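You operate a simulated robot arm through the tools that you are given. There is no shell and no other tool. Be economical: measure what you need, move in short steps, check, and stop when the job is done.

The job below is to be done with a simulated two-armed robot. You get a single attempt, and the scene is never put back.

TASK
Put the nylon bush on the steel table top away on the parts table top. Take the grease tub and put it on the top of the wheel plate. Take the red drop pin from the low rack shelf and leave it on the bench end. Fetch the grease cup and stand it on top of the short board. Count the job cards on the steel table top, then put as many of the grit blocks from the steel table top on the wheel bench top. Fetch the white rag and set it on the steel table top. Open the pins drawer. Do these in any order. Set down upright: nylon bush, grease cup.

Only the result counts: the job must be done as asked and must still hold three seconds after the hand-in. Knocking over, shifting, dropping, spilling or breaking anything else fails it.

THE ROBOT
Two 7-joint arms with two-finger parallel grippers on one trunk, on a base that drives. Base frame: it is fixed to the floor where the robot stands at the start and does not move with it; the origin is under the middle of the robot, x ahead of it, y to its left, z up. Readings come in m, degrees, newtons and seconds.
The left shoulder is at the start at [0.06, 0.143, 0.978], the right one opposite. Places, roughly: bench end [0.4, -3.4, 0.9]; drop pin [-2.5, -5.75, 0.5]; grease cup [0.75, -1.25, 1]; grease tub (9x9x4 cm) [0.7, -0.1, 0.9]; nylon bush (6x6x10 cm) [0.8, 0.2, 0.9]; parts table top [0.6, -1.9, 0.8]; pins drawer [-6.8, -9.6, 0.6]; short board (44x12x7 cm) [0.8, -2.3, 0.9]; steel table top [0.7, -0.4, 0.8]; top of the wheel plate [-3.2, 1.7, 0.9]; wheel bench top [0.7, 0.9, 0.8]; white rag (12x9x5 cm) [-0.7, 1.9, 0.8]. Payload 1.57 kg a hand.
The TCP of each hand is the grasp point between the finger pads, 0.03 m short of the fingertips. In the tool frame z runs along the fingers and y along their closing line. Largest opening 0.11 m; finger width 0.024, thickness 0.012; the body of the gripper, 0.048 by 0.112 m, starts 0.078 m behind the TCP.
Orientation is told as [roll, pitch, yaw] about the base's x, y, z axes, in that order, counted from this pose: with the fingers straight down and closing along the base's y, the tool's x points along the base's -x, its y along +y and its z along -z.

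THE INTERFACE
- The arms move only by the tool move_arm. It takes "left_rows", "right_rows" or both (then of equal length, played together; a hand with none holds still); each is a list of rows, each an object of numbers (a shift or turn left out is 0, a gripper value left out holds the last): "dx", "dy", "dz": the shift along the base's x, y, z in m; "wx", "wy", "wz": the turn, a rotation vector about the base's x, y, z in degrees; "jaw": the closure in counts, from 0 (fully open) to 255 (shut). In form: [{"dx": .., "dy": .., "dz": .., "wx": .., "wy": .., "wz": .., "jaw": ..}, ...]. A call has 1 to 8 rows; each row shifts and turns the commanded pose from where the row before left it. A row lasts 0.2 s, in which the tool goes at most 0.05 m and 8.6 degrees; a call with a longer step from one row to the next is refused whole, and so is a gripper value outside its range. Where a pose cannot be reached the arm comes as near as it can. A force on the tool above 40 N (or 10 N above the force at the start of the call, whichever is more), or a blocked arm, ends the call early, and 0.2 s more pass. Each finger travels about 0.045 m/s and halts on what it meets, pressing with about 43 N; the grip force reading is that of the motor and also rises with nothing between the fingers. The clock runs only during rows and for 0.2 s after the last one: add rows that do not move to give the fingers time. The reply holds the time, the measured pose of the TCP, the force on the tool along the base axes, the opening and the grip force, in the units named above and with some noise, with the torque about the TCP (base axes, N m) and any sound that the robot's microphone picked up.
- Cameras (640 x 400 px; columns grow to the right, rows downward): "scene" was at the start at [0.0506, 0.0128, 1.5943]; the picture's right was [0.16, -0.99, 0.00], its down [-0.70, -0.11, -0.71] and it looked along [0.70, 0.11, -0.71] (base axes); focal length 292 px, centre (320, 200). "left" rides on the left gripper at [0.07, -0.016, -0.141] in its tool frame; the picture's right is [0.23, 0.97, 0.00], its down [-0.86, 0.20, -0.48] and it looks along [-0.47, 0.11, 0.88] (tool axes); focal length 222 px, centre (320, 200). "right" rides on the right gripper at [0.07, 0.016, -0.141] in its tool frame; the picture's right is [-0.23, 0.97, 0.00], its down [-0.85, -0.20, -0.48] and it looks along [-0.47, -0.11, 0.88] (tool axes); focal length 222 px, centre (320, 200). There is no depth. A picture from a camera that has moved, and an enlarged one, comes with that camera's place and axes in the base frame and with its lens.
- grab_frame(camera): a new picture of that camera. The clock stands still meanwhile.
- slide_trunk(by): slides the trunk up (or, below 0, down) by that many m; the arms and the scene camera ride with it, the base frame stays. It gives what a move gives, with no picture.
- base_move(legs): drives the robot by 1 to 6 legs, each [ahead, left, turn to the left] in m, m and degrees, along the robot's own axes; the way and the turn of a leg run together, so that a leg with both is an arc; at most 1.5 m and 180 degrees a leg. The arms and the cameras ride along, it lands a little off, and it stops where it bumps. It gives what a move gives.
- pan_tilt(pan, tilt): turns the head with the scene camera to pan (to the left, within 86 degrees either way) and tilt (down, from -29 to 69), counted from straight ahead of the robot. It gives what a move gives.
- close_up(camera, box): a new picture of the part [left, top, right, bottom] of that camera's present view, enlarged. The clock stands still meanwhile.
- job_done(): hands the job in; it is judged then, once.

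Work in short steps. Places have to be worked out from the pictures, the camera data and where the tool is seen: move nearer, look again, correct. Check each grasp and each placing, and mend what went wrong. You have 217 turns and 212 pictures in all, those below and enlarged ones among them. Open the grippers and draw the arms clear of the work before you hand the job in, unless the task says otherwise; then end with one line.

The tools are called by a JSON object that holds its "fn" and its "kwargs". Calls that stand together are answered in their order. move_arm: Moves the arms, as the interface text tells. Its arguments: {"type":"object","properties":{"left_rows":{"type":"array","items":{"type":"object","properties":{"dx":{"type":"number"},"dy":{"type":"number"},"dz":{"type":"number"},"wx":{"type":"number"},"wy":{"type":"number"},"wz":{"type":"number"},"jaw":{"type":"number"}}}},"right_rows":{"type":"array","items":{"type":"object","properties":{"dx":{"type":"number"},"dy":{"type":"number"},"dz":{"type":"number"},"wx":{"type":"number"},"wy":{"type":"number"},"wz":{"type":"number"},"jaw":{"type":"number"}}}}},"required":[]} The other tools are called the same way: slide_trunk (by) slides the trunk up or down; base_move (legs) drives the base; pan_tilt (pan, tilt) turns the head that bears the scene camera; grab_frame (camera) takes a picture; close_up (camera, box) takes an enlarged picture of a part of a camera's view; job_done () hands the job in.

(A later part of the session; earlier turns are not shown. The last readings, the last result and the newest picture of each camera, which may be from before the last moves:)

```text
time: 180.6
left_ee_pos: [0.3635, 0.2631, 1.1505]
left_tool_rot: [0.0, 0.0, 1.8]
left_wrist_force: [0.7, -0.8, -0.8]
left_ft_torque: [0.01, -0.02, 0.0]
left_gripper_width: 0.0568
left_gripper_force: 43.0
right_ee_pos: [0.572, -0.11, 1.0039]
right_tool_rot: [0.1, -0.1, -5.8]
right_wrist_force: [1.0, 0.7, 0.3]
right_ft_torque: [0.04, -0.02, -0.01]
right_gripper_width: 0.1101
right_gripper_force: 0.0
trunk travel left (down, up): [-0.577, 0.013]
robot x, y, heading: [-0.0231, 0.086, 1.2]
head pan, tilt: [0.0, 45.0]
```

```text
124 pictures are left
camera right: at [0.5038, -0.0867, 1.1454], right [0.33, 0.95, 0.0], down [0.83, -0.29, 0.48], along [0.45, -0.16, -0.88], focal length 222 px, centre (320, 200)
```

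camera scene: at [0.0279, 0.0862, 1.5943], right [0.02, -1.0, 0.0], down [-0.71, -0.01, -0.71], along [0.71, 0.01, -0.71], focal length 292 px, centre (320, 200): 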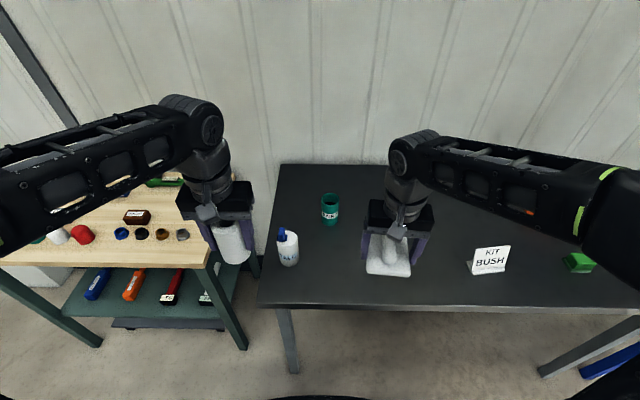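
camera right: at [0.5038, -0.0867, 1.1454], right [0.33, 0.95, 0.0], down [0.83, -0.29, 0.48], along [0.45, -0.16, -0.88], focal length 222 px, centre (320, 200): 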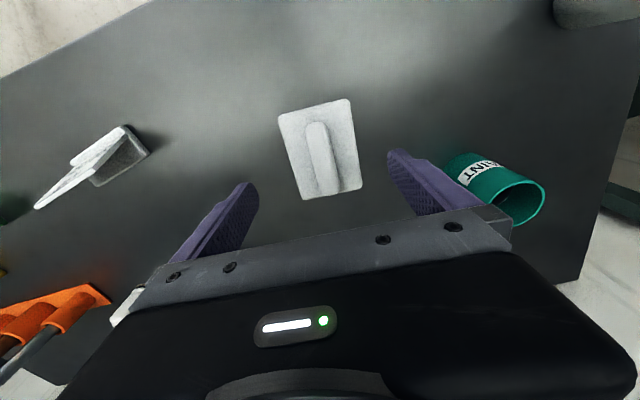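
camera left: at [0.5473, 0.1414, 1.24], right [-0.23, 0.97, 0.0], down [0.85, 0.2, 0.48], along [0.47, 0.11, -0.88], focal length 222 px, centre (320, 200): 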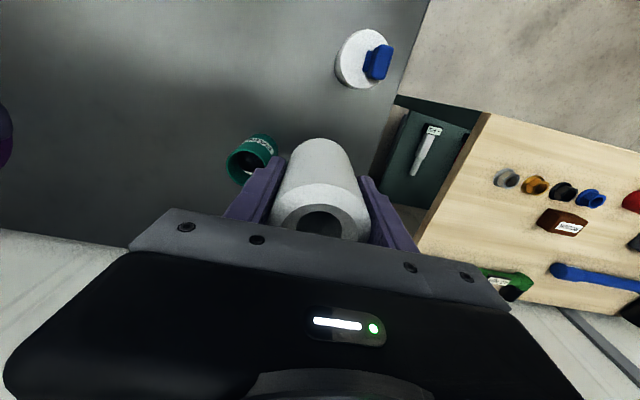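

Rag placed. Tucking the right hand, then driving to the parts table to find the grease cup.

{"fn": "move_arm", "kwargs": {"right_rows": [{"dz": 0.045, "wz": 3.5}, {"dz": 0.045, "wz": 3.5}, {"dx": -0.045, "dz": 0.03}, {"dx": -0.045}, {"dx": -0.045}, {}]}}

{"fn": "base_move", "kwargs": {"legs": [[-0.25, 0, -1], [0, -1.35, 0]]}}

{"fn": "pan_tilt", "kwargs": {"pan": -10, "tilt": 35}}

{"fn": "grab_frame", "kwargs": {"camera": "scene"}}

```text
refused: row 3 steps farther than a row can; nothing moved
```

```text
time: 188.7
left_ee_pos: [0.1069, -1.0836, 1.1494]
left_tool_rot: [0.1, 0.0, -0.6]
left_wrist_force: [0.1, 0.0, -2.0]
left_ft_torque: [-0.01, 0.05, -0.01]
left_gripper_width: 0.0568
left_gripper_force: 43.3
right_ee_pos: [0.2984, -1.4654, 1.0033]
right_tool_rot: [0.0, -0.1, -8.3]
right_wrist_force: [0.6, 0.1, -1.3]
right_ft_torque: [0.0, 0.01, 0.0]
right_gripper_width: 0.1101
right_gripper_force: 0.0
trunk travel left (down, up): [-0.577, 0.013]
robot x, y, heading: [-0.2909, -1.2398, -1.3]
head pan, tilt: [0.0, 45.0]
```

```text
time: 189.4
left_ee_pos: [0.1075, -1.0827, 1.1498]
left_tool_rot: [0.1, -0.1, -0.6]
left_wrist_force: [-0.4, 0.5, -1.1]
left_ft_torque: [0.02, 0.0, 0.02]
left_gripper_width: 0.0565
left_gripper_force: 43.0
right_ee_pos: [0.2989, -1.4662, 1.0033]
right_tool_rot: [0.0, -0.1, -8.3]
right_wrist_force: [0.2, 0.7, -0.1]
right_ft_torque: [0.01, -0.01, -0.01]
right_gripper_width: 0.1101
right_gripper_force: 0.0
trunk travel left (down, up): [-0.577, 0.013]
robot x, y, heading: [-0.293, -1.241, -1.5]
head pan, tilt: [-10.0, 35.0]
```

```text
123 pictures are left
camera scene: at [-0.2322, -1.2597, 1.6091], right [-0.2, -0.98, 0.0], down [-0.56, 0.11, -0.82], along [0.8, -0.16, -0.57], focal length 292 px, centre (320, 200)
```

scene: 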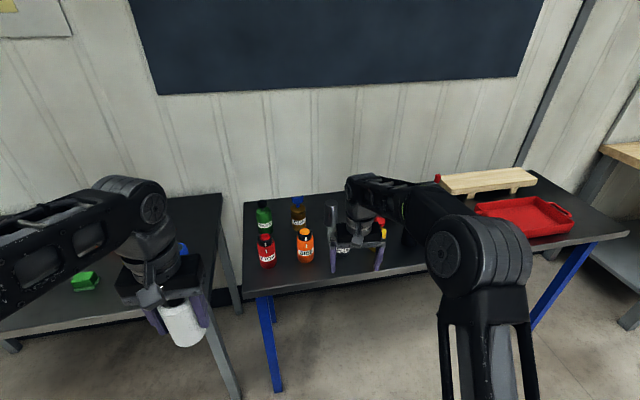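

Bottles stand at the left end of the parts table. Zooming for labels.

{"fn": "close_up", "kwargs": {"camera": "scene", "box": [235, 180, 435, 305]}}

{"fn": "move_arm", "kwargs": {"right_rows": [{"dz": 0.045, "wz": 3.5}, {"dz": 0.045, "wz": 3.5}, {"dx": -0.035, "dz": 0.03}, {"dx": -0.045}, {"dx": -0.045}, {}]}}

```text
3.20 times, centred on (335, 242) of scene
camera zoom: at [-0.2322, -1.2597, 1.6091], right [-0.2, -0.98, 0.0], down [-0.56, 0.11, -0.82], along [0.8, -0.16, -0.57], focal length 935 px, centre (272, 64)
```

zoom: 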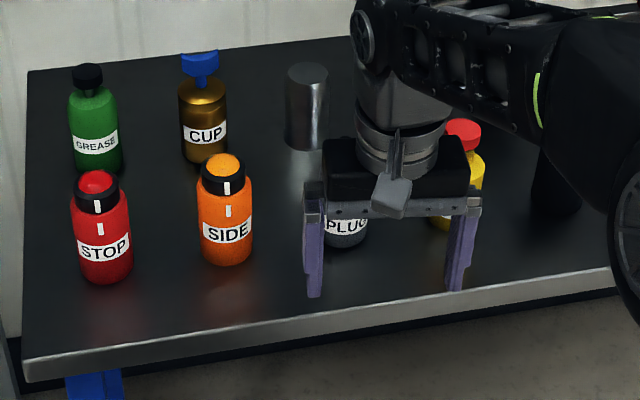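

```text
time: 190.8
left_ee_pos: [0.1069, -1.0832, 1.1487]
left_tool_rot: [0.1, 0.0, -0.6]
left_wrist_force: [0.6, -0.5, -1.7]
left_ft_torque: [-0.02, 0.03, -0.01]
left_gripper_width: 0.0567
left_gripper_force: 43.1
right_ee_pos: [0.1714, -1.4655, 1.1241]
right_tool_rot: [0.0, -0.1, -1.4]
right_wrist_force: [0.2, -0.1, -0.3]
right_ft_torque: [0.02, 0.03, -0.01]
right_gripper_width: 0.1101
right_gripper_force: 0.0
trunk travel left (down, up): [-0.577, 0.013]
robot x, y, heading: [-0.2878, -1.2447, -1.3]
head pan, tilt: [-10.0, 35.0]
```

Labels read GREASE (green), CUP (amber), STOP, SIDE, PLUG … I need a closer look to decide which is the grease cup. Driving closer.

{"fn": "base_move", "kwargs": {"legs": [[0.22, -0.1, 0]]}}

{"fn": "pan_tilt", "kwargs": {"pan": 0, "tilt": 42}}

{"fn": "grab_frame", "kwargs": {"camera": "scene"}}

{"fn": "grab_frame", "kwargs": {"camera": "right"}}

{"fn": "close_up", "kwargs": {"camera": "scene", "box": [220, 140, 420, 265]}}

```text
time: 192.6
left_ee_pos: [0.3272, -1.1921, 1.1497]
left_tool_rot: [0.1, 0.0, -0.6]
left_wrist_force: [0.3, -0.4, -1.9]
left_ft_torque: [0.02, 0.02, -0.02]
left_gripper_width: 0.0566
left_gripper_force: 43.3
right_ee_pos: [0.3892, -1.5733, 1.1234]
right_tool_rot: [0.0, -0.1, -1.4]
right_wrist_force: [0.1, -0.7, 0.2]
right_ft_torque: [0.01, 0.04, -0.02]
right_gripper_width: 0.1103
right_gripper_force: 0.2
trunk travel left (down, up): [-0.577, 0.013]
robot x, y, heading: [-0.0713, -1.3499, -1.7]
head pan, tilt: [-10.0, 35.0]
```

```text
time: 193.3
left_ee_pos: [0.3258, -1.1916, 1.1505]
left_tool_rot: [0.1, -0.1, -0.5]
left_wrist_force: [0.1, -0.9, -2.2]
left_ft_torque: [0.04, 0.0, -0.02]
left_gripper_width: 0.0563
left_gripper_force: 42.8
right_ee_pos: [0.3892, -1.5729, 1.1243]
right_tool_rot: [0.0, -0.1, -1.4]
right_wrist_force: [-0.2, 0.5, 0.4]
right_ft_torque: [0.02, 0.0, 0.02]
right_gripper_width: 0.1102
right_gripper_force: 0.2
trunk travel left (down, up): [-0.577, 0.013]
robot x, y, heading: [-0.0717, -1.3514, -1.2]
head pan, tilt: [0.0, 42.0]
```

```text
121 pictures are left
camera scene: at [-0.0165, -1.3527, 1.5987], right [-0.03, -1.0, 0.0], down [-0.67, 0.02, -0.74], along [0.74, -0.02, -0.67], focal length 292 px, centre (320, 200)
```

scene: 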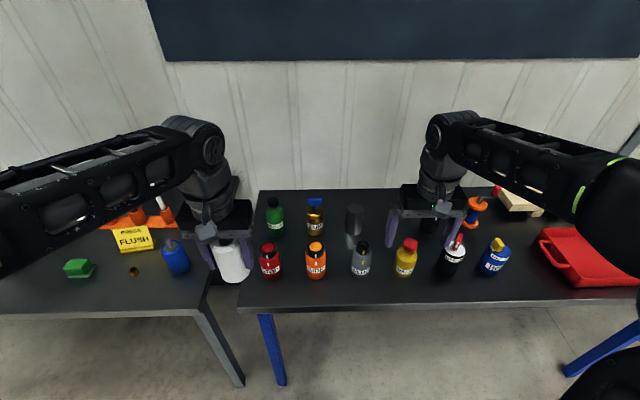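

```text
120 pictures are left
camera right: at [0.3202, -1.555, 1.2658], right [0.25, 0.97, 0.0], down [0.85, -0.22, 0.48], along [0.46, -0.12, -0.88], focal length 222 px, centre (320, 200)
```

right: 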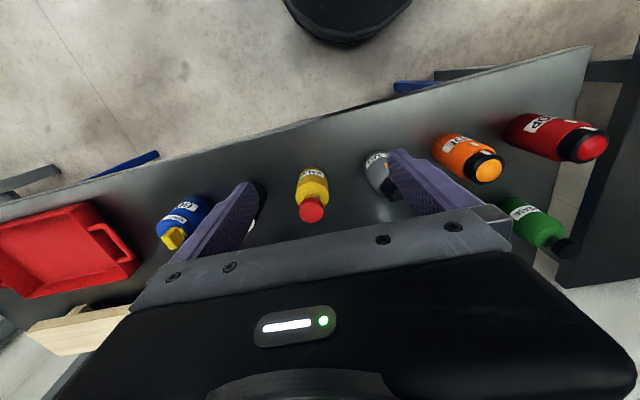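

```text
3.20 times, centred on (320, 202) of scene
camera zoom: at [-0.0165, -1.3527, 1.5987], right [-0.03, -1.0, 0.0], down [-0.67, 0.02, -0.74], along [0.74, -0.02, -0.67], focal length 935 px, centre (320, 192)
```

zoom: 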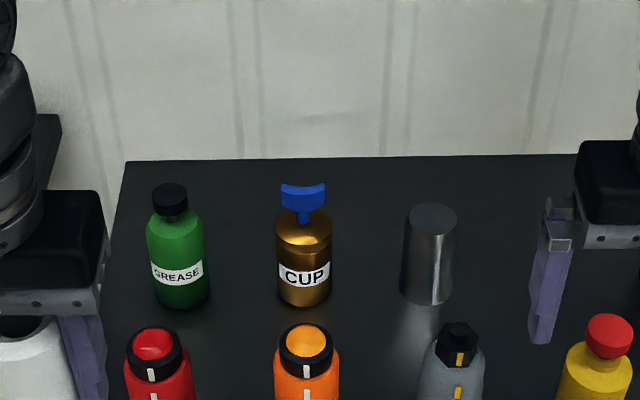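

I need to read all labels more carefully, including the front row and the items to the right.

{"fn": "close_up", "kwargs": {"camera": "scene", "box": [250, 190, 350, 252]}}

{"fn": "close_up", "kwargs": {"camera": "scene", "box": [250, 230, 390, 318]}}

{"fn": "close_up", "kwargs": {"camera": "scene", "box": [380, 180, 540, 280]}}

```text
6.40 times, centred on (300, 221) of scene
camera zoom: at [-0.0165, -1.3527, 1.5987], right [-0.03, -1.0, 0.0], down [-0.67, 0.02, -0.74], along [0.74, -0.02, -0.67], focal length 1870 px, centre (448, 66)
```

zoom: 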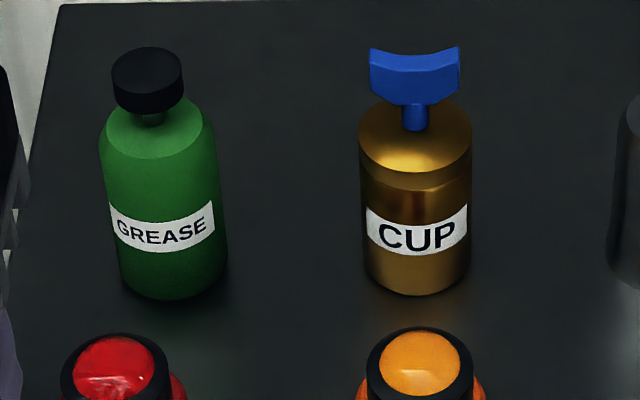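

```text
4.55 times, centred on (320, 274) of scene
camera zoom: at [-0.0165, -1.3527, 1.5987], right [-0.03, -1.0, 0.0], down [-0.67, 0.02, -0.74], along [0.74, -0.02, -0.67], focal length 1328 px, centre (320, -136)
```

zoom: 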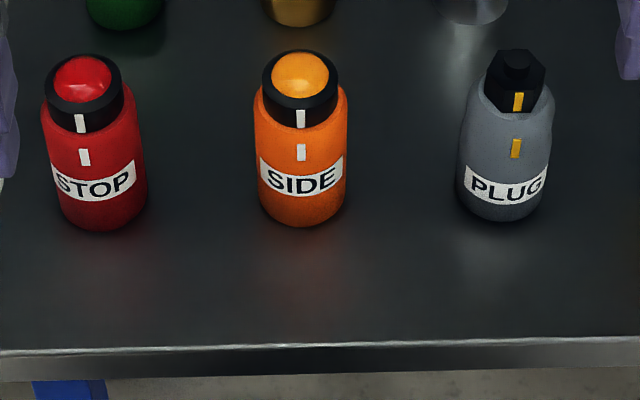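

```text
4.00 times, centred on (460, 230) of scene
camera zoom: at [-0.0165, -1.3527, 1.5987], right [-0.03, -1.0, 0.0], down [-0.67, 0.02, -0.74], along [0.74, -0.02, -0.67], focal length 1169 px, centre (-240, 80)
```

zoom: 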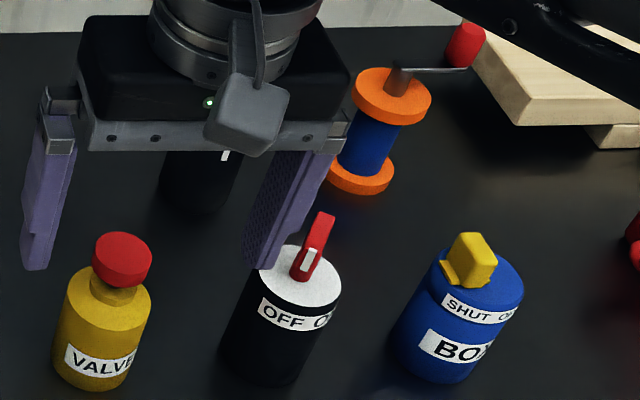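

The shapes tell: lamps, plug, valve, switch, box are devices, and the brass body with the wing screw (CUP) is the grease cup; the green GREASE bottle is only a consumable. Cup ≈(0.655,-1.353). Positioning so the right hand reaches it.

{"fn": "base_move", "kwargs": {"legs": [[0.12, 0.12, 1.2]]}}

{"fn": "move_arm", "kwargs": {"right_rows": [{"dx": 0.025, "dy": 0.03}, {"dx": 0.025, "dy": 0.03}, {"dx": 0.02, "dy": 0.03}, {"dx": 0.01, "dy": 0.01}, {}]}}

{"fn": "grab_frame", "kwargs": {"camera": "right"}}

{"fn": "grab_frame", "kwargs": {"camera": "scene"}}

```text
time: 194.8
left_ee_pos: [0.4419, -1.0642, 1.1495]
left_tool_rot: [0.0, 0.0, 0.5]
left_wrist_force: [0.3, 0.2, -1.3]
left_ft_torque: [-0.02, 0.07, 0.02]
left_gripper_width: 0.0566
left_gripper_force: 43.2
right_ee_pos: [0.5129, -1.4442, 1.1247]
right_tool_rot: [-0.2, 0.0, -0.1]
right_wrist_force: [0.5, 0.1, -1.1]
right_ft_torque: [-0.03, 0.0, -0.03]
right_gripper_width: 0.11
right_gripper_force: 0.2
trunk travel left (down, up): [-0.577, 0.013]
robot x, y, heading: [0.0484, -1.2338, -0.2]
head pan, tilt: [0.0, 42.0]
```

```text
time: 196.0
left_ee_pos: [0.4405, -1.0653, 1.1503]
left_tool_rot: [0.0, -0.1, 0.6]
left_wrist_force: [0.3, -0.6, -1.7]
left_ft_torque: [-0.01, 0.0, -0.01]
left_gripper_width: 0.0564
left_gripper_force: 42.9
right_ee_pos: [0.5945, -1.3457, 1.1227]
right_tool_rot: [0.1, -0.2, -0.1]
right_wrist_force: [0.5, 0.2, 0.3]
right_ft_torque: [-0.03, -0.02, -0.03]
right_gripper_width: 0.11
right_gripper_force: 0.0
trunk travel left (down, up): [-0.577, 0.013]
robot x, y, heading: [0.049, -1.2296, -0.2]
head pan, tilt: [0.0, 42.0]
```

```text
115 pictures are left
camera right: at [0.5238, -1.3288, 1.265], right [0.23, 0.97, 0.0], down [0.85, -0.2, 0.48], along [0.47, -0.11, -0.88], focal length 222 px, centre (320, 200)
```

right: 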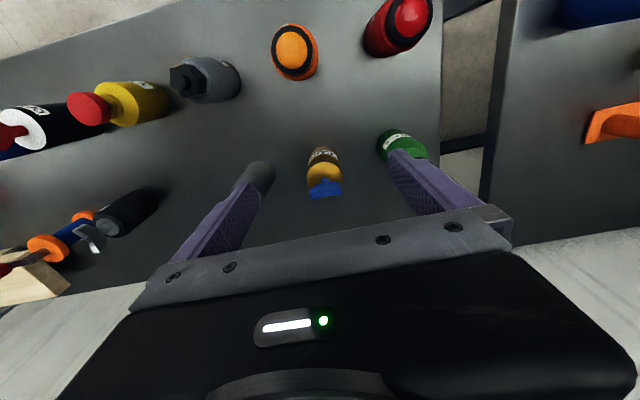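

```text
114 pictures are left
camera scene: at [0.1021, -1.2335, 1.5987], right [0.0, -1.0, 0.0], down [-0.67, 0.0, -0.74], along [0.74, 0.0, -0.67], focal length 292 px, centre (320, 200)
```

scene: 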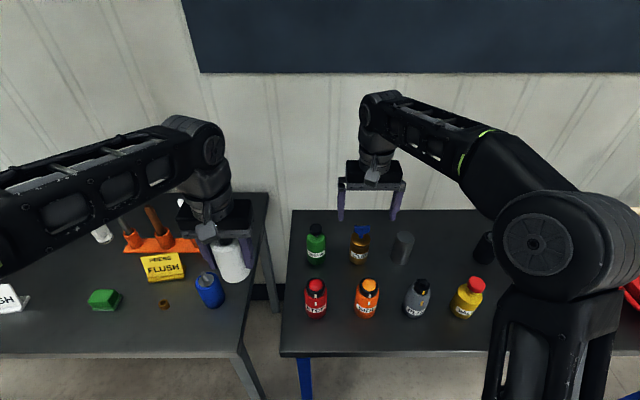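

Cup centre ≈(0.653,-1.355). Moving above it and partly down.

{"fn": "move_arm", "kwargs": {"right_rows": [{"dx": 0.02, "dy": -0.004, "dz": -0.02}, {"dx": 0.02, "dy": -0.003, "dz": -0.03}, {"dx": 0.018, "dy": -0.002, "dz": -0.03}, {"dz": -0.02}, {}]}}

{"fn": "grab_frame", "kwargs": {"camera": "right"}}

{"fn": "close_up", "kwargs": {"camera": "scene", "box": [290, 160, 450, 260]}}

```text
time: 197.2
left_ee_pos: [0.4416, -1.0638, 1.1482]
left_tool_rot: [0.0, 0.0, 0.6]
left_wrist_force: [0.2, 0.2, -1.6]
left_ft_torque: [0.0, 0.04, -0.01]
left_gripper_width: 0.0569
left_gripper_force: 42.6
right_ee_pos: [0.6533, -1.3568, 1.0207]
right_tool_rot: [0.1, -0.1, -0.1]
right_wrist_force: [0.5, 0.2, 1.1]
right_ft_torque: [0.01, -0.02, 0.03]
right_gripper_width: 0.11
right_gripper_force: 0.2
trunk travel left (down, up): [-0.577, 0.013]
robot x, y, heading: [0.0451, -1.2326, -0.5]
head pan, tilt: [0.0, 42.0]
```

```text
113 pictures are left
camera right: at [0.5844, -1.3401, 1.1633], right [0.23, 0.97, 0.0], down [0.85, -0.2, 0.48], along [0.47, -0.11, -0.88], focal length 222 px, centre (320, 200)
```

right: 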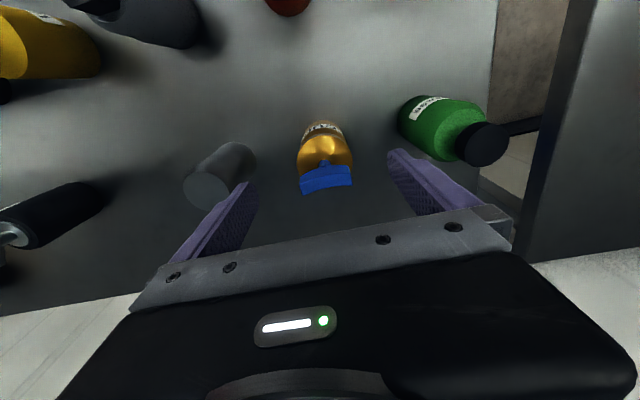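

```text
4.00 times, centred on (370, 210) of scene
camera zoom: at [0.1025, -1.2335, 1.5986], right [0.0, -1.0, 0.0], down [-0.67, 0.0, -0.74], along [0.74, 0.0, -0.67], focal length 1169 px, centre (120, 160)
```

zoom: 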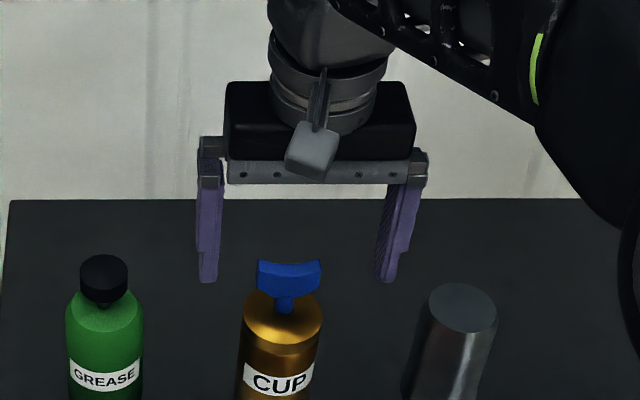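

Aligned to a few mm. Lowering so the palm stays above the wing screw (TCP ≈0.94).

{"fn": "move_arm", "kwargs": {"right_rows": [{"dx": 0.003, "dy": 0.003, "dz": -0.03}, {"dz": -0.03}, {"dz": -0.02}, {}]}}

{"fn": "grab_frame", "kwargs": {"camera": "right"}}

{"fn": "close_up", "kwargs": {"camera": "scene", "box": [290, 180, 450, 280]}}

```text
time: 198.2
left_ee_pos: [0.4412, -1.0644, 1.1486]
left_tool_rot: [0.0, 0.0, 0.6]
left_wrist_force: [0.2, 0.4, -2.0]
left_ft_torque: [0.01, -0.01, -0.02]
left_gripper_width: 0.0568
left_gripper_force: 43.1
right_ee_pos: [0.6551, -1.3554, 0.944]
right_tool_rot: [0.1, -0.1, -0.1]
right_wrist_force: [0.1, 0.4, 0.3]
right_ft_torque: [-0.02, -0.04, 0.0]
right_gripper_width: 0.11
right_gripper_force: 0.0
trunk travel left (down, up): [-0.577, 0.013]
robot x, y, heading: [0.0482, -1.232, -0.3]
head pan, tilt: [0.0, 42.0]
```

```text
111 pictures are left
camera right: at [0.585, -1.3379, 1.085], right [0.23, 0.97, 0.0], down [0.85, -0.2, 0.48], along [0.47, -0.11, -0.88], focal length 222 px, centre (320, 200)
```

right: 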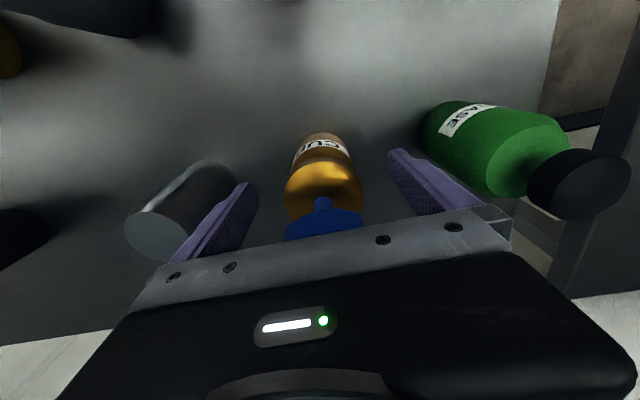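

```text
4.00 times, centred on (370, 230) of scene
camera zoom: at [0.102, -1.2336, 1.5987], right [0.0, -1.0, 0.0], down [-0.67, 0.0, -0.74], along [0.74, 0.0, -0.67], focal length 1169 px, centre (120, 80)
```

zoom: 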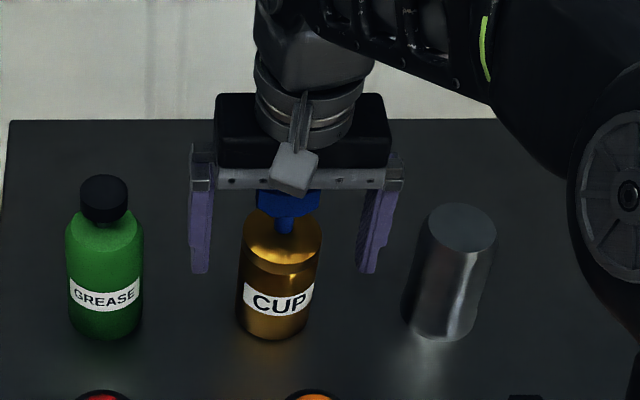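

Fingers straddle the upper body, palm just clear of the wing. Closing and lifting.

{"fn": "move_arm", "kwargs": {"right_rows": [{"jaw": 255}, {}, {}, {}, {}, {}, {}]}}

{"fn": "move_arm", "kwargs": {"right_rows": [{"dz": 0.02}, {"dz": 0.04}, {"dz": 0.04}, {"dz": 0.04}, {"dz": 0.04}, {}]}}

{"fn": "grab_frame", "kwargs": {"camera": "scene"}}

{"fn": "grab_frame", "kwargs": {"camera": "right"}}

```text
time: 199.8
left_ee_pos: [0.4405, -1.065, 1.1503]
left_tool_rot: [0.1, -0.2, 0.7]
left_wrist_force: [-0.6, -0.4, -1.6]
left_ft_torque: [0.03, 0.03, -0.01]
left_gripper_width: 0.0564
left_gripper_force: 42.8
right_ee_pos: [0.6554, -1.3558, 0.9433]
right_tool_rot: [0.0, -0.1, -0.1]
right_wrist_force: [0.9, 0.7, 0.4]
right_ft_torque: [0.15, -0.04, -0.04]
right_gripper_width: 0.0572
right_gripper_force: 43.1
trunk travel left (down, up): [-0.577, 0.013]
robot x, y, heading: [0.048, -1.2339, -0.3]
head pan, tilt: [0.0, 42.0]
```

```text
time: 201.2
left_ee_pos: [0.4409, -1.0647, 1.1499]
left_tool_rot: [0.0, -0.1, 0.6]
left_wrist_force: [-0.3, 0.4, -1.7]
left_ft_torque: [0.01, -0.04, 0.03]
left_gripper_width: 0.0566
left_gripper_force: 43.1
right_ee_pos: [0.6557, -1.3513, 1.0839]
right_tool_rot: [0.0, -0.1, -0.1]
right_wrist_force: [-0.2, 0.3, -1.8]
right_ft_torque: [0.0, -0.02, 0.01]
right_gripper_width: 0.057
right_gripper_force: 42.5
right hand out of reach, approached as far as the arm can: row 5
trunk travel left (down, up): [-0.577, 0.013]
robot x, y, heading: [0.0518, -1.2324, -0.3]
head pan, tilt: [0.0, 42.0]
```

```text
109 pictures are left
camera scene: at [0.1021, -1.2335, 1.5987], right [0.0, -1.0, 0.0], down [-0.67, 0.0, -0.74], along [0.74, 0.0, -0.67], focal length 292 px, centre (320, 200)
```

scene: 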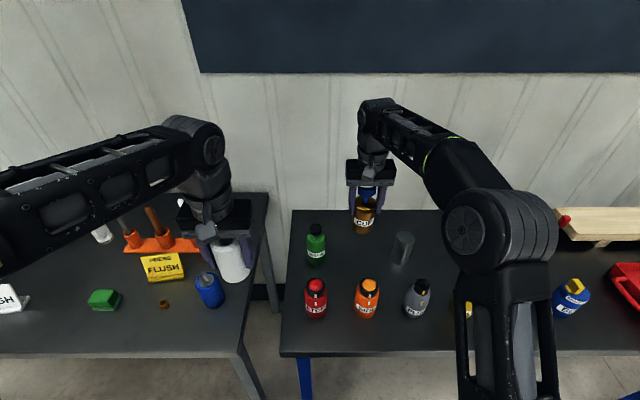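

```text
108 pictures are left
camera right: at [0.5852, -1.3354, 1.2265], right [0.23, 0.97, 0.0], down [0.85, -0.2, 0.48], along [0.47, -0.11, -0.88], focal length 222 px, centre (320, 200)
```

right: 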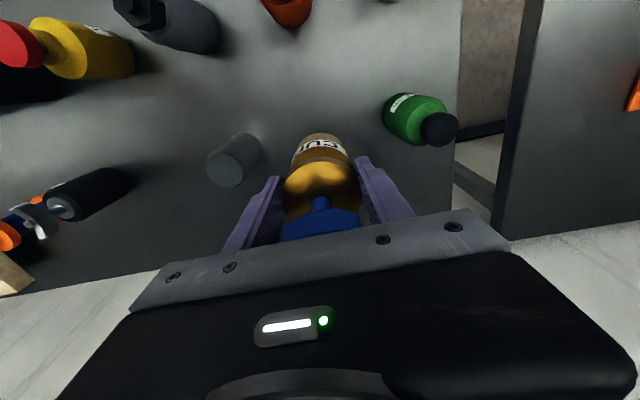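

Grease cup held upright. Raising while retracting so it clears the front bottles, then moving to view the right part of the table.

{"fn": "move_arm", "kwargs": {"right_rows": [{"dx": -0.02, "dz": 0.04}, {"dx": -0.03, "dz": 0.035}, {"dx": -0.04, "dz": 0.02}, {"dx": -0.045}, {"dx": -0.045}, {"dx": -0.03}, {}]}}

{"fn": "base_move", "kwargs": {"legs": [[-0.2, 0, 0], [0, -0.85, 0]]}}

{"fn": "pan_tilt", "kwargs": {"pan": 0, "tilt": 40}}

{"fn": "grab_frame", "kwargs": {"camera": "scene"}}

```text
time: 202.8
left_ee_pos: [0.4406, -1.0649, 1.1503]
left_tool_rot: [0.1, 0.0, 0.7]
left_wrist_force: [0.4, -0.3, -1.3]
left_ft_torque: [0.0, 0.02, 0.01]
left_gripper_width: 0.0567
left_gripper_force: 42.9
right_ee_pos: [0.4826, -1.3524, 1.1222]
right_tool_rot: [0.0, -0.1, -0.1]
right_wrist_force: [0.0, 1.2, -1.5]
right_ft_torque: [0.0, 0.01, 0.01]
right_gripper_width: 0.0569
right_gripper_force: 43.1
right hand out of reach, approached as far as the arm can: row 1, 2
trunk travel left (down, up): [-0.577, 0.013]
robot x, y, heading: [0.0486, -1.2337, -0.1]
head pan, tilt: [0.0, 42.0]
```

```text
time: 208.4
left_ee_pos: [0.2417, -1.8974, 1.1496]
left_tool_rot: [0.1, -0.1, 0.3]
left_wrist_force: [-0.2, -0.8, -0.9]
left_ft_torque: [0.01, 0.03, 0.02]
left_gripper_width: 0.0567
left_gripper_force: 42.4
right_ee_pos: [0.2831, -2.1861, 1.1222]
right_tool_rot: [-0.2, 0.0, -0.5]
right_wrist_force: [-0.7, -1.0, -2.0]
right_ft_torque: [0.02, -0.01, 0.03]
right_gripper_width: 0.0572
right_gripper_force: 42.8
trunk travel left (down, up): [-0.577, 0.013]
robot x, y, heading: [-0.157, -2.0643, -0.7]
head pan, tilt: [0.0, 42.0]
```

```text
time: 209.0
left_ee_pos: [0.2412, -1.898, 1.1504]
left_tool_rot: [0.1, -0.1, 0.3]
left_wrist_force: [-0.1, -0.2, -1.2]
left_ft_torque: [-0.01, 0.01, -0.03]
left_gripper_width: 0.0568
left_gripper_force: 42.9
right_ee_pos: [0.2816, -2.1863, 1.1214]
right_tool_rot: [0.0, -0.1, -0.5]
right_wrist_force: [1.3, -0.7, -0.9]
right_ft_torque: [-0.01, 0.04, 0.0]
right_gripper_width: 0.0571
right_gripper_force: 42.7
trunk travel left (down, up): [-0.577, 0.013]
robot x, y, heading: [-0.1523, -2.0645, -0.3]
head pan, tilt: [0.0, 40.0]
```

```text
107 pictures are left
camera scene: at [-0.0964, -2.0642, 1.6016], right [-0.01, -1.0, 0.0], down [-0.64, 0.01, -0.77], along [0.77, -0.01, -0.64], focal length 292 px, centre (320, 200)
```

scene: 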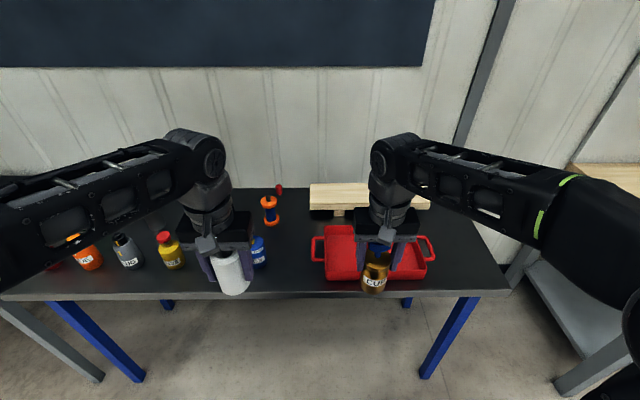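

Board plank: x 0.69–0.83, y −2.04…−2.49, top ≈0.915. Driving in so the right hand can set the cup at about (0.757,-2.25).

{"fn": "base_move", "kwargs": {"legs": [[0.31, -0.05, 0.3]]}}

{"fn": "grab_frame", "kwargs": {"camera": "scene"}}

{"fn": "grab_frame", "kwargs": {"camera": "right"}}

```text
time: 211.1
left_ee_pos: [0.5515, -1.9467, 1.1492]
left_tool_rot: [0.2, 0.0, 0.6]
left_wrist_force: [0.6, -1.0, -1.5]
left_ft_torque: [0.0, 0.06, -0.01]
left_gripper_width: 0.0566
left_gripper_force: 43.1
right_ee_pos: [0.5929, -2.2342, 1.1211]
right_tool_rot: [0.1, 0.0, 0.0]
right_wrist_force: [-0.5, -0.4, -1.0]
right_ft_torque: [0.0, 0.06, -0.02]
right_gripper_width: 0.0569
right_gripper_force: 43.1
trunk travel left (down, up): [-0.577, 0.013]
robot x, y, heading: [0.1605, -2.1172, -0.2]
head pan, tilt: [0.0, 40.0]
```

```text
106 pictures are left
camera scene: at [0.2139, -2.1154, 1.6015], right [0.0, -1.0, 0.0], down [-0.64, 0.0, -0.77], along [0.77, 0.0, -0.64], focal length 292 px, centre (320, 200)
```

scene: 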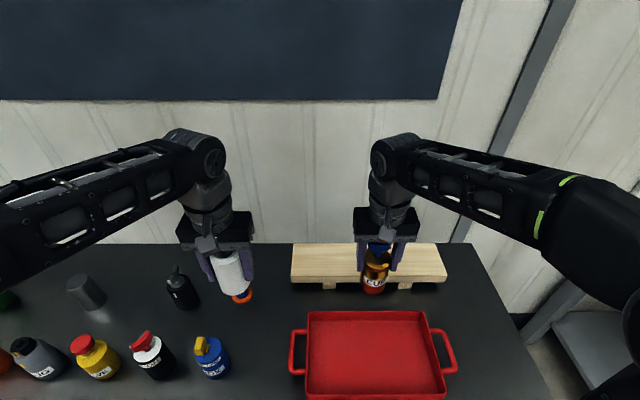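

```text
105 pictures are left
camera right: at [0.5235, -2.217, 1.2629], right [0.23, 0.97, 0.0], down [0.85, -0.2, 0.48], along [0.47, -0.11, -0.88], focal length 222 px, centre (320, 200)
```

right: 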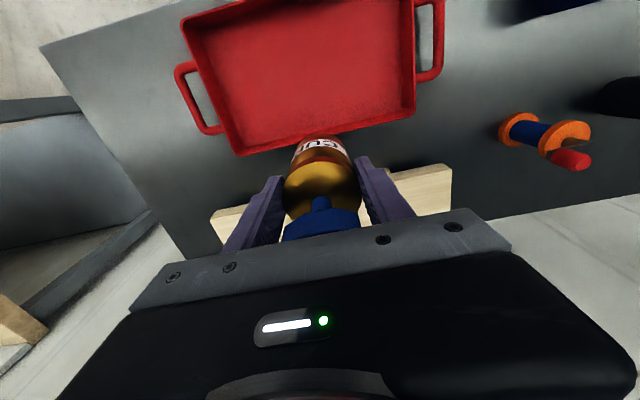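

Board centre line x≈0.758. Extending the cup over it and lowering to 4 cm above.

{"fn": "move_arm", "kwargs": {"right_rows": [{"dx": 0.035, "dy": -0.004, "dz": -0.005}, {"dx": 0.035, "dy": -0.004, "dz": -0.01}, {"dx": 0.035, "dy": -0.004, "dz": -0.015}, {"dx": 0.03, "dy": -0.004, "dz": -0.015}, {"dx": 0.03, "dz": -0.015}, {}]}}

{"fn": "grab_frame", "kwargs": {"camera": "scene"}}

{"fn": "grab_frame", "kwargs": {"camera": "right"}}

```text
time: 212.5
left_ee_pos: [0.5495, -1.9462, 1.1496]
left_tool_rot: [0.1, -0.1, 0.8]
left_wrist_force: [0.1, 0.0, -1.5]
left_ft_torque: [0.0, 0.0, 0.0]
left_gripper_width: 0.0565
left_gripper_force: 43.3
right_ee_pos: [0.759, -2.2488, 1.0634]
right_tool_rot: [0.1, -0.1, 0.1]
right_wrist_force: [0.3, -0.6, -0.8]
right_ft_torque: [-0.02, -0.02, 0.0]
right_gripper_width: 0.0569
right_gripper_force: 42.7
trunk travel left (down, up): [-0.577, 0.013]
robot x, y, heading: [0.1596, -2.1145, -0.0]
head pan, tilt: [0.0, 40.0]
```

```text
104 pictures are left
camera scene: at [0.2118, -2.1154, 1.6016], right [0.0, -1.0, 0.0], down [-0.64, 0.0, -0.77], along [0.77, 0.0, -0.64], focal length 292 px, centre (320, 200)
```

scene: 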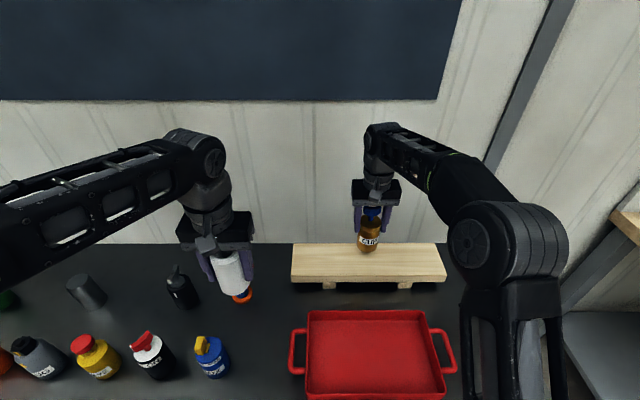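

```text
103 pictures are left
camera right: at [0.6889, -2.2321, 1.2054], right [0.23, 0.97, 0.0], down [0.85, -0.2, 0.48], along [0.47, -0.11, -0.88], focal length 222 px, centre (320, 200)
```

right: 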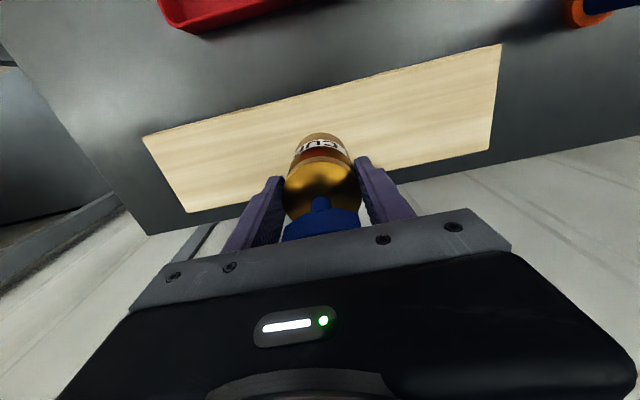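

Centred on the plank. Lowering gently to contact.

{"fn": "move_arm", "kwargs": {"right_rows": [{"dz": -0.02}, {"dz": -0.012}, {"dz": -0.006}, {"dz": -0.005}, {}]}}

```text
time: 213.7
left_ee_pos: [0.5499, -1.9464, 1.1477]
left_tool_rot: [0.1, -0.2, 0.7]
left_wrist_force: [-0.5, 0.2, -2.0]
left_ft_torque: [0.02, -0.01, -0.01]
left_gripper_width: 0.0567
left_gripper_force: 43.1
right_ee_pos: [0.7582, -2.2496, 1.0188]
right_tool_rot: [0.1, 0.0, -0.1]
right_wrist_force: [-0.2, 0.0, -1.4]
right_ft_torque: [0.01, 0.0, -0.01]
right_gripper_width: 0.057
right_gripper_force: 42.5
trunk travel left (down, up): [-0.577, 0.013]
robot x, y, heading: [0.1575, -2.1116, -0.1]
head pan, tilt: [0.0, 40.0]
```

No contact yet; 4 mm steps.

{"fn": "move_arm", "kwargs": {"right_rows": [{"dz": -0.004}, {"dz": -0.004}, {"dz": -0.003}, {}]}}

{"fn": "close_up", "kwargs": {"camera": "scene", "box": [280, 170, 460, 282]}}

```text
time: 214.7
left_ee_pos: [0.5468, -1.9464, 1.1501]
left_tool_rot: [0.1, -0.1, 0.7]
left_wrist_force: [-0.6, 0.0, -1.3]
left_ft_torque: [0.0, -0.03, -0.01]
left_gripper_width: 0.0564
left_gripper_force: 43.1
right_ee_pos: [0.7574, -2.2487, 1.0092]
right_tool_rot: [0.0, -0.4, -0.1]
right_wrist_force: [1.2, -1.2, 17.9]
right_ft_torque: [-0.31, 0.28, -0.02]
right_gripper_width: 0.0571
right_gripper_force: 43.2
trunk travel left (down, up): [-0.577, 0.013]
robot x, y, heading: [0.154, -2.116, -0.1]
head pan, tilt: [0.0, 40.0]
```

```text
3.56 times, centred on (370, 226) of scene
camera zoom: at [0.2108, -2.115, 1.6019], right [0.0, -1.0, 0.0], down [-0.64, 0.0, -0.77], along [0.77, 0.0, -0.64], focal length 1039 px, centre (142, 108)
```

zoom: 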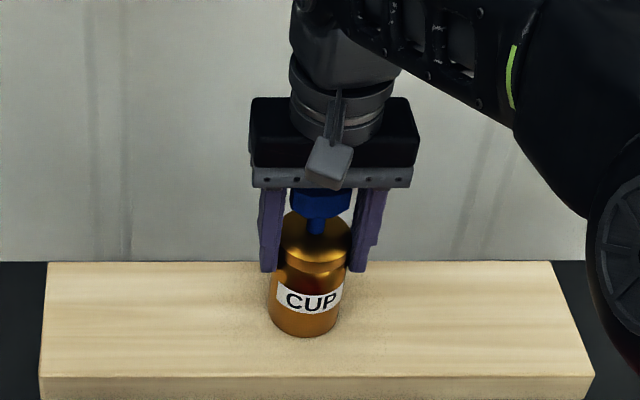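

Contact at 1.009. Easing 2 mm, opening slowly, then rising straight.

{"fn": "move_arm", "kwargs": {"right_rows": [{"dz": 0.002}, {"jaw": 180}, {"jaw": 100}, {"jaw": 0}, {}, {}, {}]}}

{"fn": "move_arm", "kwargs": {"right_rows": [{"dz": 0.02}, {"dz": 0.03}, {"dz": 0.03}, {"dx": -0.03, "dz": 0.03}, {"dx": -0.04, "dz": 0.02}, {"dx": -0.04}, {"dx": -0.04}, {}]}}

{"fn": "close_up", "kwargs": {"camera": "scene", "box": [260, 150, 480, 288]}}

```text
time: 216.3
left_ee_pos: [0.5498, -1.9469, 1.1489]
left_tool_rot: [0.1, -0.1, 0.6]
left_wrist_force: [-0.3, 0.8, -1.7]
left_ft_torque: [-0.02, 0.01, -0.01]
left_gripper_width: 0.0568
left_gripper_force: 42.8
right_ee_pos: [0.7581, -2.2493, 1.0093]
right_tool_rot: [0.0, -0.1, 0.0]
right_wrist_force: [-0.2, 0.5, -0.4]
right_ft_torque: [0.0, 0.0, 0.01]
right_gripper_width: 0.1098
right_gripper_force: 0.1
trunk travel left (down, up): [-0.577, 0.013]
robot x, y, heading: [0.1593, -2.1161, -0.2]
head pan, tilt: [0.0, 40.0]
```

```text
time: 218.1
left_ee_pos: [0.5512, -1.9453, 1.1505]
left_tool_rot: [0.0, 0.0, 0.7]
left_wrist_force: [0.5, -0.2, -1.8]
left_ft_torque: [0.01, 0.0, 0.04]
left_gripper_width: 0.0565
left_gripper_force: 43.1
right_ee_pos: [0.6084, -2.2474, 1.1385]
right_tool_rot: [0.0, 0.0, 0.0]
right_wrist_force: [-0.8, 0.0, 0.1]
right_ft_torque: [0.01, -0.01, -0.02]
right_gripper_width: 0.1099
right_gripper_force: 0.0
trunk travel left (down, up): [-0.577, 0.013]
robot x, y, heading: [0.1566, -2.1152, -0.2]
head pan, tilt: [0.0, 40.0]
```

```text
2.90 times, centred on (370, 219) of scene
camera zoom: at [0.2135, -2.1148, 1.6015], right [0.0, -1.0, 0.0], down [-0.64, 0.0, -0.77], along [0.77, 0.0, -0.64], focal length 847 px, centre (175, 145)
```

zoom: 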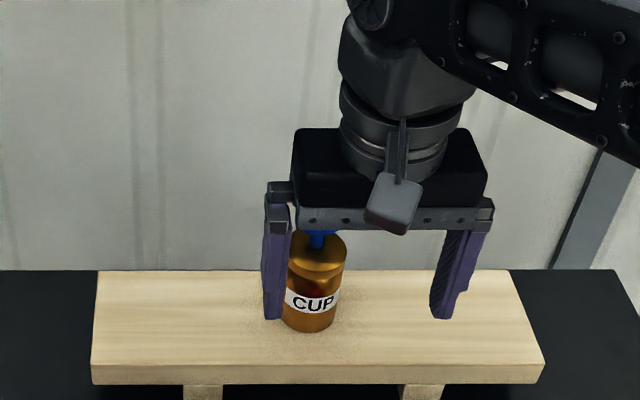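

Cup stands on the board. Now the bush: gap between silver cylinder (y −1.47) and black bottle (y −1.726) at x≈0.66. Moving the base left.

{"fn": "base_move", "kwargs": {"legs": [[-0.09, 0, 0], [0, 0.4, 0]]}}

{"fn": "grab_frame", "kwargs": {"camera": "scene"}}

{"fn": "grab_frame", "kwargs": {"camera": "left"}}

```text
time: 221.3
left_ee_pos: [0.4572, -1.5453, 1.1479]
left_tool_rot: [0.0, -0.1, 1.1]
left_wrist_force: [0.5, -0.6, -1.1]
left_ft_torque: [0.0, 0.0, 0.0]
left_gripper_width: 0.0565
left_gripper_force: 43.2
right_ee_pos: [0.5191, -1.8454, 1.1388]
right_tool_rot: [-0.1, -0.1, 0.4]
right_wrist_force: [-0.1, 0.5, 0.4]
right_ft_torque: [-0.03, 0.01, -0.04]
right_gripper_width: 0.1097
right_gripper_force: 0.1
trunk travel left (down, up): [-0.577, 0.013]
robot x, y, heading: [0.0672, -1.7184, 0.5]
head pan, tilt: [0.0, 40.0]
```

```text
100 pictures are left
camera scene: at [0.1214, -1.7162, 1.6016], right [0.01, -1.0, 0.0], down [-0.64, 0.0, -0.77], along [0.77, 0.0, -0.64], focal length 292 px, centre (320, 200)
```

scene: 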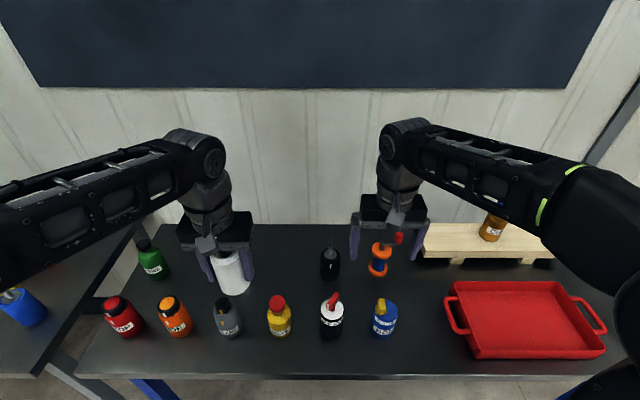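

```text
99 pictures are left
camera left: at [0.3871, -1.5625, 1.2906], right [-0.25, 0.97, 0.0], down [0.85, 0.22, 0.48], along [0.46, 0.12, -0.88], focal length 222 px, centre (320, 200)
```

left: 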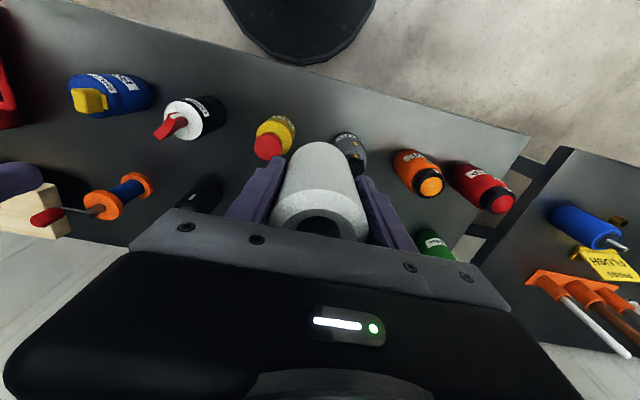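

Extending the bush over the gap at (0.66,-1.61).

{"fn": "move_arm", "kwargs": {"left_rows": [{"dx": 0.04, "dy": -0.015}, {"dx": 0.04, "dy": -0.015, "dz": -0.01}, {"dx": 0.04, "dy": -0.015, "dz": -0.02}, {"dx": 0.04, "dy": -0.015, "dz": -0.02}, {"dx": 0.04, "dy": -0.005, "dz": -0.025}, {"dx": 0.003, "dz": -0.03}, {}]}}

{"fn": "grab_frame", "kwargs": {"camera": "left"}}

{"fn": "grab_frame", "kwargs": {"camera": "scene"}}

```text
time: 222.9
left_ee_pos: [0.6633, -1.612, 1.0427]
left_tool_rot: [0.1, 0.0, 1.1]
left_wrist_force: [0.6, -0.4, -1.1]
left_ft_torque: [-0.03, -0.01, 0.01]
left_gripper_width: 0.0562
left_gripper_force: 43.3
right_ee_pos: [0.5194, -1.8469, 1.1385]
right_tool_rot: [-0.1, -0.1, 0.4]
right_wrist_force: [-0.1, -0.4, -1.1]
right_ft_torque: [0.02, 0.01, -0.02]
right_gripper_width: 0.11
right_gripper_force: 0.1
trunk travel left (down, up): [-0.577, 0.013]
robot x, y, heading: [0.0677, -1.7145, 0.3]
head pan, tilt: [0.0, 40.0]
```

```text
98 pictures are left
camera left: at [0.5931, -1.6293, 1.184], right [-0.25, 0.97, 0.0], down [0.85, 0.22, 0.48], along [0.46, 0.12, -0.88], focal length 222 px, centre (320, 200)
```

left: 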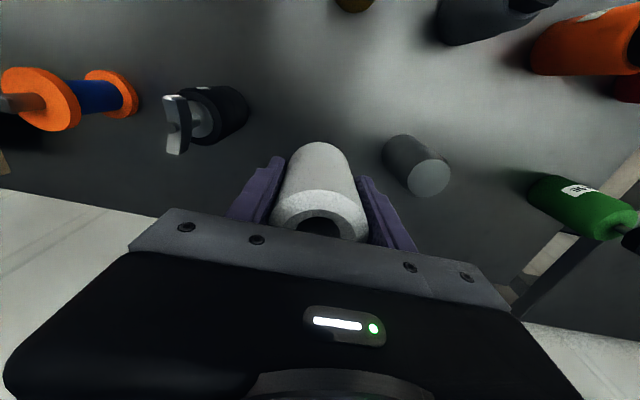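

```text
97 pictures are left
camera scene: at [0.1218, -1.7174, 1.6016], right [0.0, -1.0, 0.0], down [-0.64, 0.0, -0.77], along [0.77, 0.0, -0.64], focal length 292 px, centre (320, 200)
```

scene: 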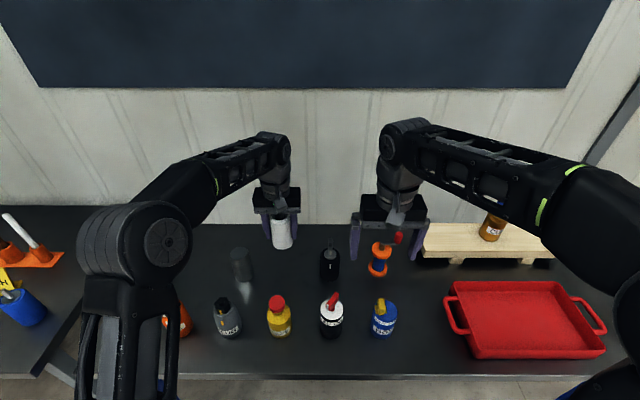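

Gap is clear (≈3 cm each side of the fingers). Lowering to just above the table.

{"fn": "move_arm", "kwargs": {"left_rows": [{"dz": -0.04}, {"dz": -0.04}, {"dz": -0.03}, {"dz": -0.016}, {}]}}

{"fn": "grab_frame", "kwargs": {"camera": "left"}}

```text
time: 224.1
left_ee_pos: [0.6609, -1.6098, 0.9199]
left_tool_rot: [0.0, -0.1, 1.1]
left_wrist_force: [-0.4, 0.8, -2.1]
left_ft_torque: [0.02, 0.04, -0.04]
left_gripper_width: 0.0567
left_gripper_force: 43.0
right_ee_pos: [0.5176, -1.8472, 1.1385]
right_tool_rot: [0.0, -0.1, 0.4]
right_wrist_force: [-0.1, 0.2, 0.3]
right_ft_torque: [0.02, -0.04, -0.01]
right_gripper_width: 0.1099
right_gripper_force: 0.2
trunk travel left (down, up): [-0.577, 0.013]
robot x, y, heading: [0.0635, -1.7183, -0.0]
head pan, tilt: [0.0, 40.0]
```

```text
96 pictures are left
camera left: at [0.5899, -1.6276, 1.0605], right [-0.25, 0.97, 0.0], down [0.85, 0.22, 0.48], along [0.46, 0.12, -0.88], focal length 222 px, centre (320, 200)
```

left: 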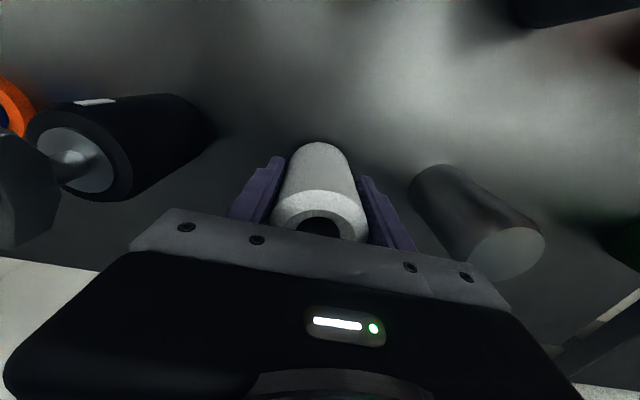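

Clear. Lowering to contact.

{"fn": "move_arm", "kwargs": {"left_rows": [{"dz": -0.007}, {"dz": -0.005}, {"dz": -0.004}, {"dz": -0.003}, {}]}}

```text
time: 225.3
left_ee_pos: [0.6609, -1.6104, 0.903]
left_tool_rot: [0.0, -0.4, 1.1]
left_wrist_force: [-1.9, 1.1, 27.6]
left_ft_torque: [0.22, 0.57, -0.12]
left_gripper_width: 0.0566
left_gripper_force: 43.1
right_ee_pos: [0.5172, -1.8472, 1.1406]
right_tool_rot: [0.0, -0.3, 0.4]
right_wrist_force: [-0.2, 0.0, -0.7]
right_ft_torque: [-0.02, 0.02, 0.01]
right_gripper_width: 0.1101
right_gripper_force: 0.1
trunk travel left (down, up): [-0.577, 0.013]
robot x, y, heading: [0.065, -1.7163, 0.2]
head pan, tilt: [0.0, 40.0]
```

Contact at 0.903. Easing 2 mm, opening partly, and rising.

{"fn": "move_arm", "kwargs": {"left_rows": [{"dz": 0.002}, {"jaw": 100}, {"jaw": 60}, {}, {}]}}

{"fn": "move_arm", "kwargs": {"left_rows": [{"dz": 0.03}, {"dz": 0.04}, {"dz": 0.04}, {"dz": 0.04}, {"dx": -0.03, "dz": 0.03}, {"dx": -0.04}, {"dx": -0.045}, {"dx": -0.045}]}}

{"fn": "grab_frame", "kwargs": {"camera": "scene"}}

```text
time: 226.5
left_ee_pos: [0.6611, -1.6101, 0.9021]
left_tool_rot: [0.0, -0.1, 1.1]
left_wrist_force: [-0.1, -0.2, 0.1]
left_ft_torque: [-0.03, 0.01, 0.0]
left_gripper_width: 0.0842
left_gripper_force: 0.0
right_ee_pos: [0.5189, -1.8459, 1.1395]
right_tool_rot: [0.0, -0.2, 0.4]
right_wrist_force: [-1.5, -0.5, -0.4]
right_ft_torque: [0.0, 0.02, 0.0]
right_gripper_width: 0.1096
right_gripper_force: 0.1
trunk travel left (down, up): [-0.577, 0.013]
robot x, y, heading: [0.0682, -1.7182, 0.3]
head pan, tilt: [0.0, 40.0]
```

```text
time: 228.3
left_ee_pos: [0.4967, -1.6126, 1.083]
left_tool_rot: [0.1, -0.1, 1.1]
left_wrist_force: [0.5, 0.2, 0.0]
left_ft_torque: [0.01, 0.02, -0.01]
left_gripper_width: 0.0844
left_gripper_force: 0.1
right_ee_pos: [0.5177, -1.8469, 1.1393]
right_tool_rot: [0.0, -0.1, 0.4]
right_wrist_force: [-0.6, -0.3, 0.3]
right_ft_torque: [-0.01, -0.02, 0.0]
right_gripper_width: 0.1101
right_gripper_force: 0.0
trunk travel left (down, up): [-0.577, 0.013]
robot x, y, heading: [0.0681, -1.717, 0.4]
head pan, tilt: [0.0, 40.0]
```

```text
95 pictures are left
camera scene: at [0.12, -1.717, 1.6017], right [0.0, -1.0, 0.0], down [-0.64, 0.0, -0.77], along [0.77, 0.0, -0.64], focal length 292 px, centre (320, 200)
```

scene: 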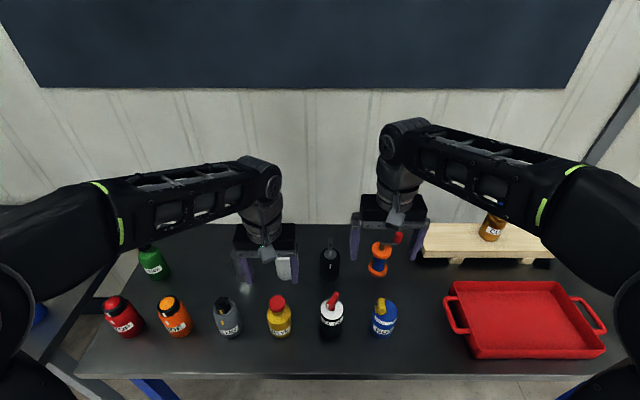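

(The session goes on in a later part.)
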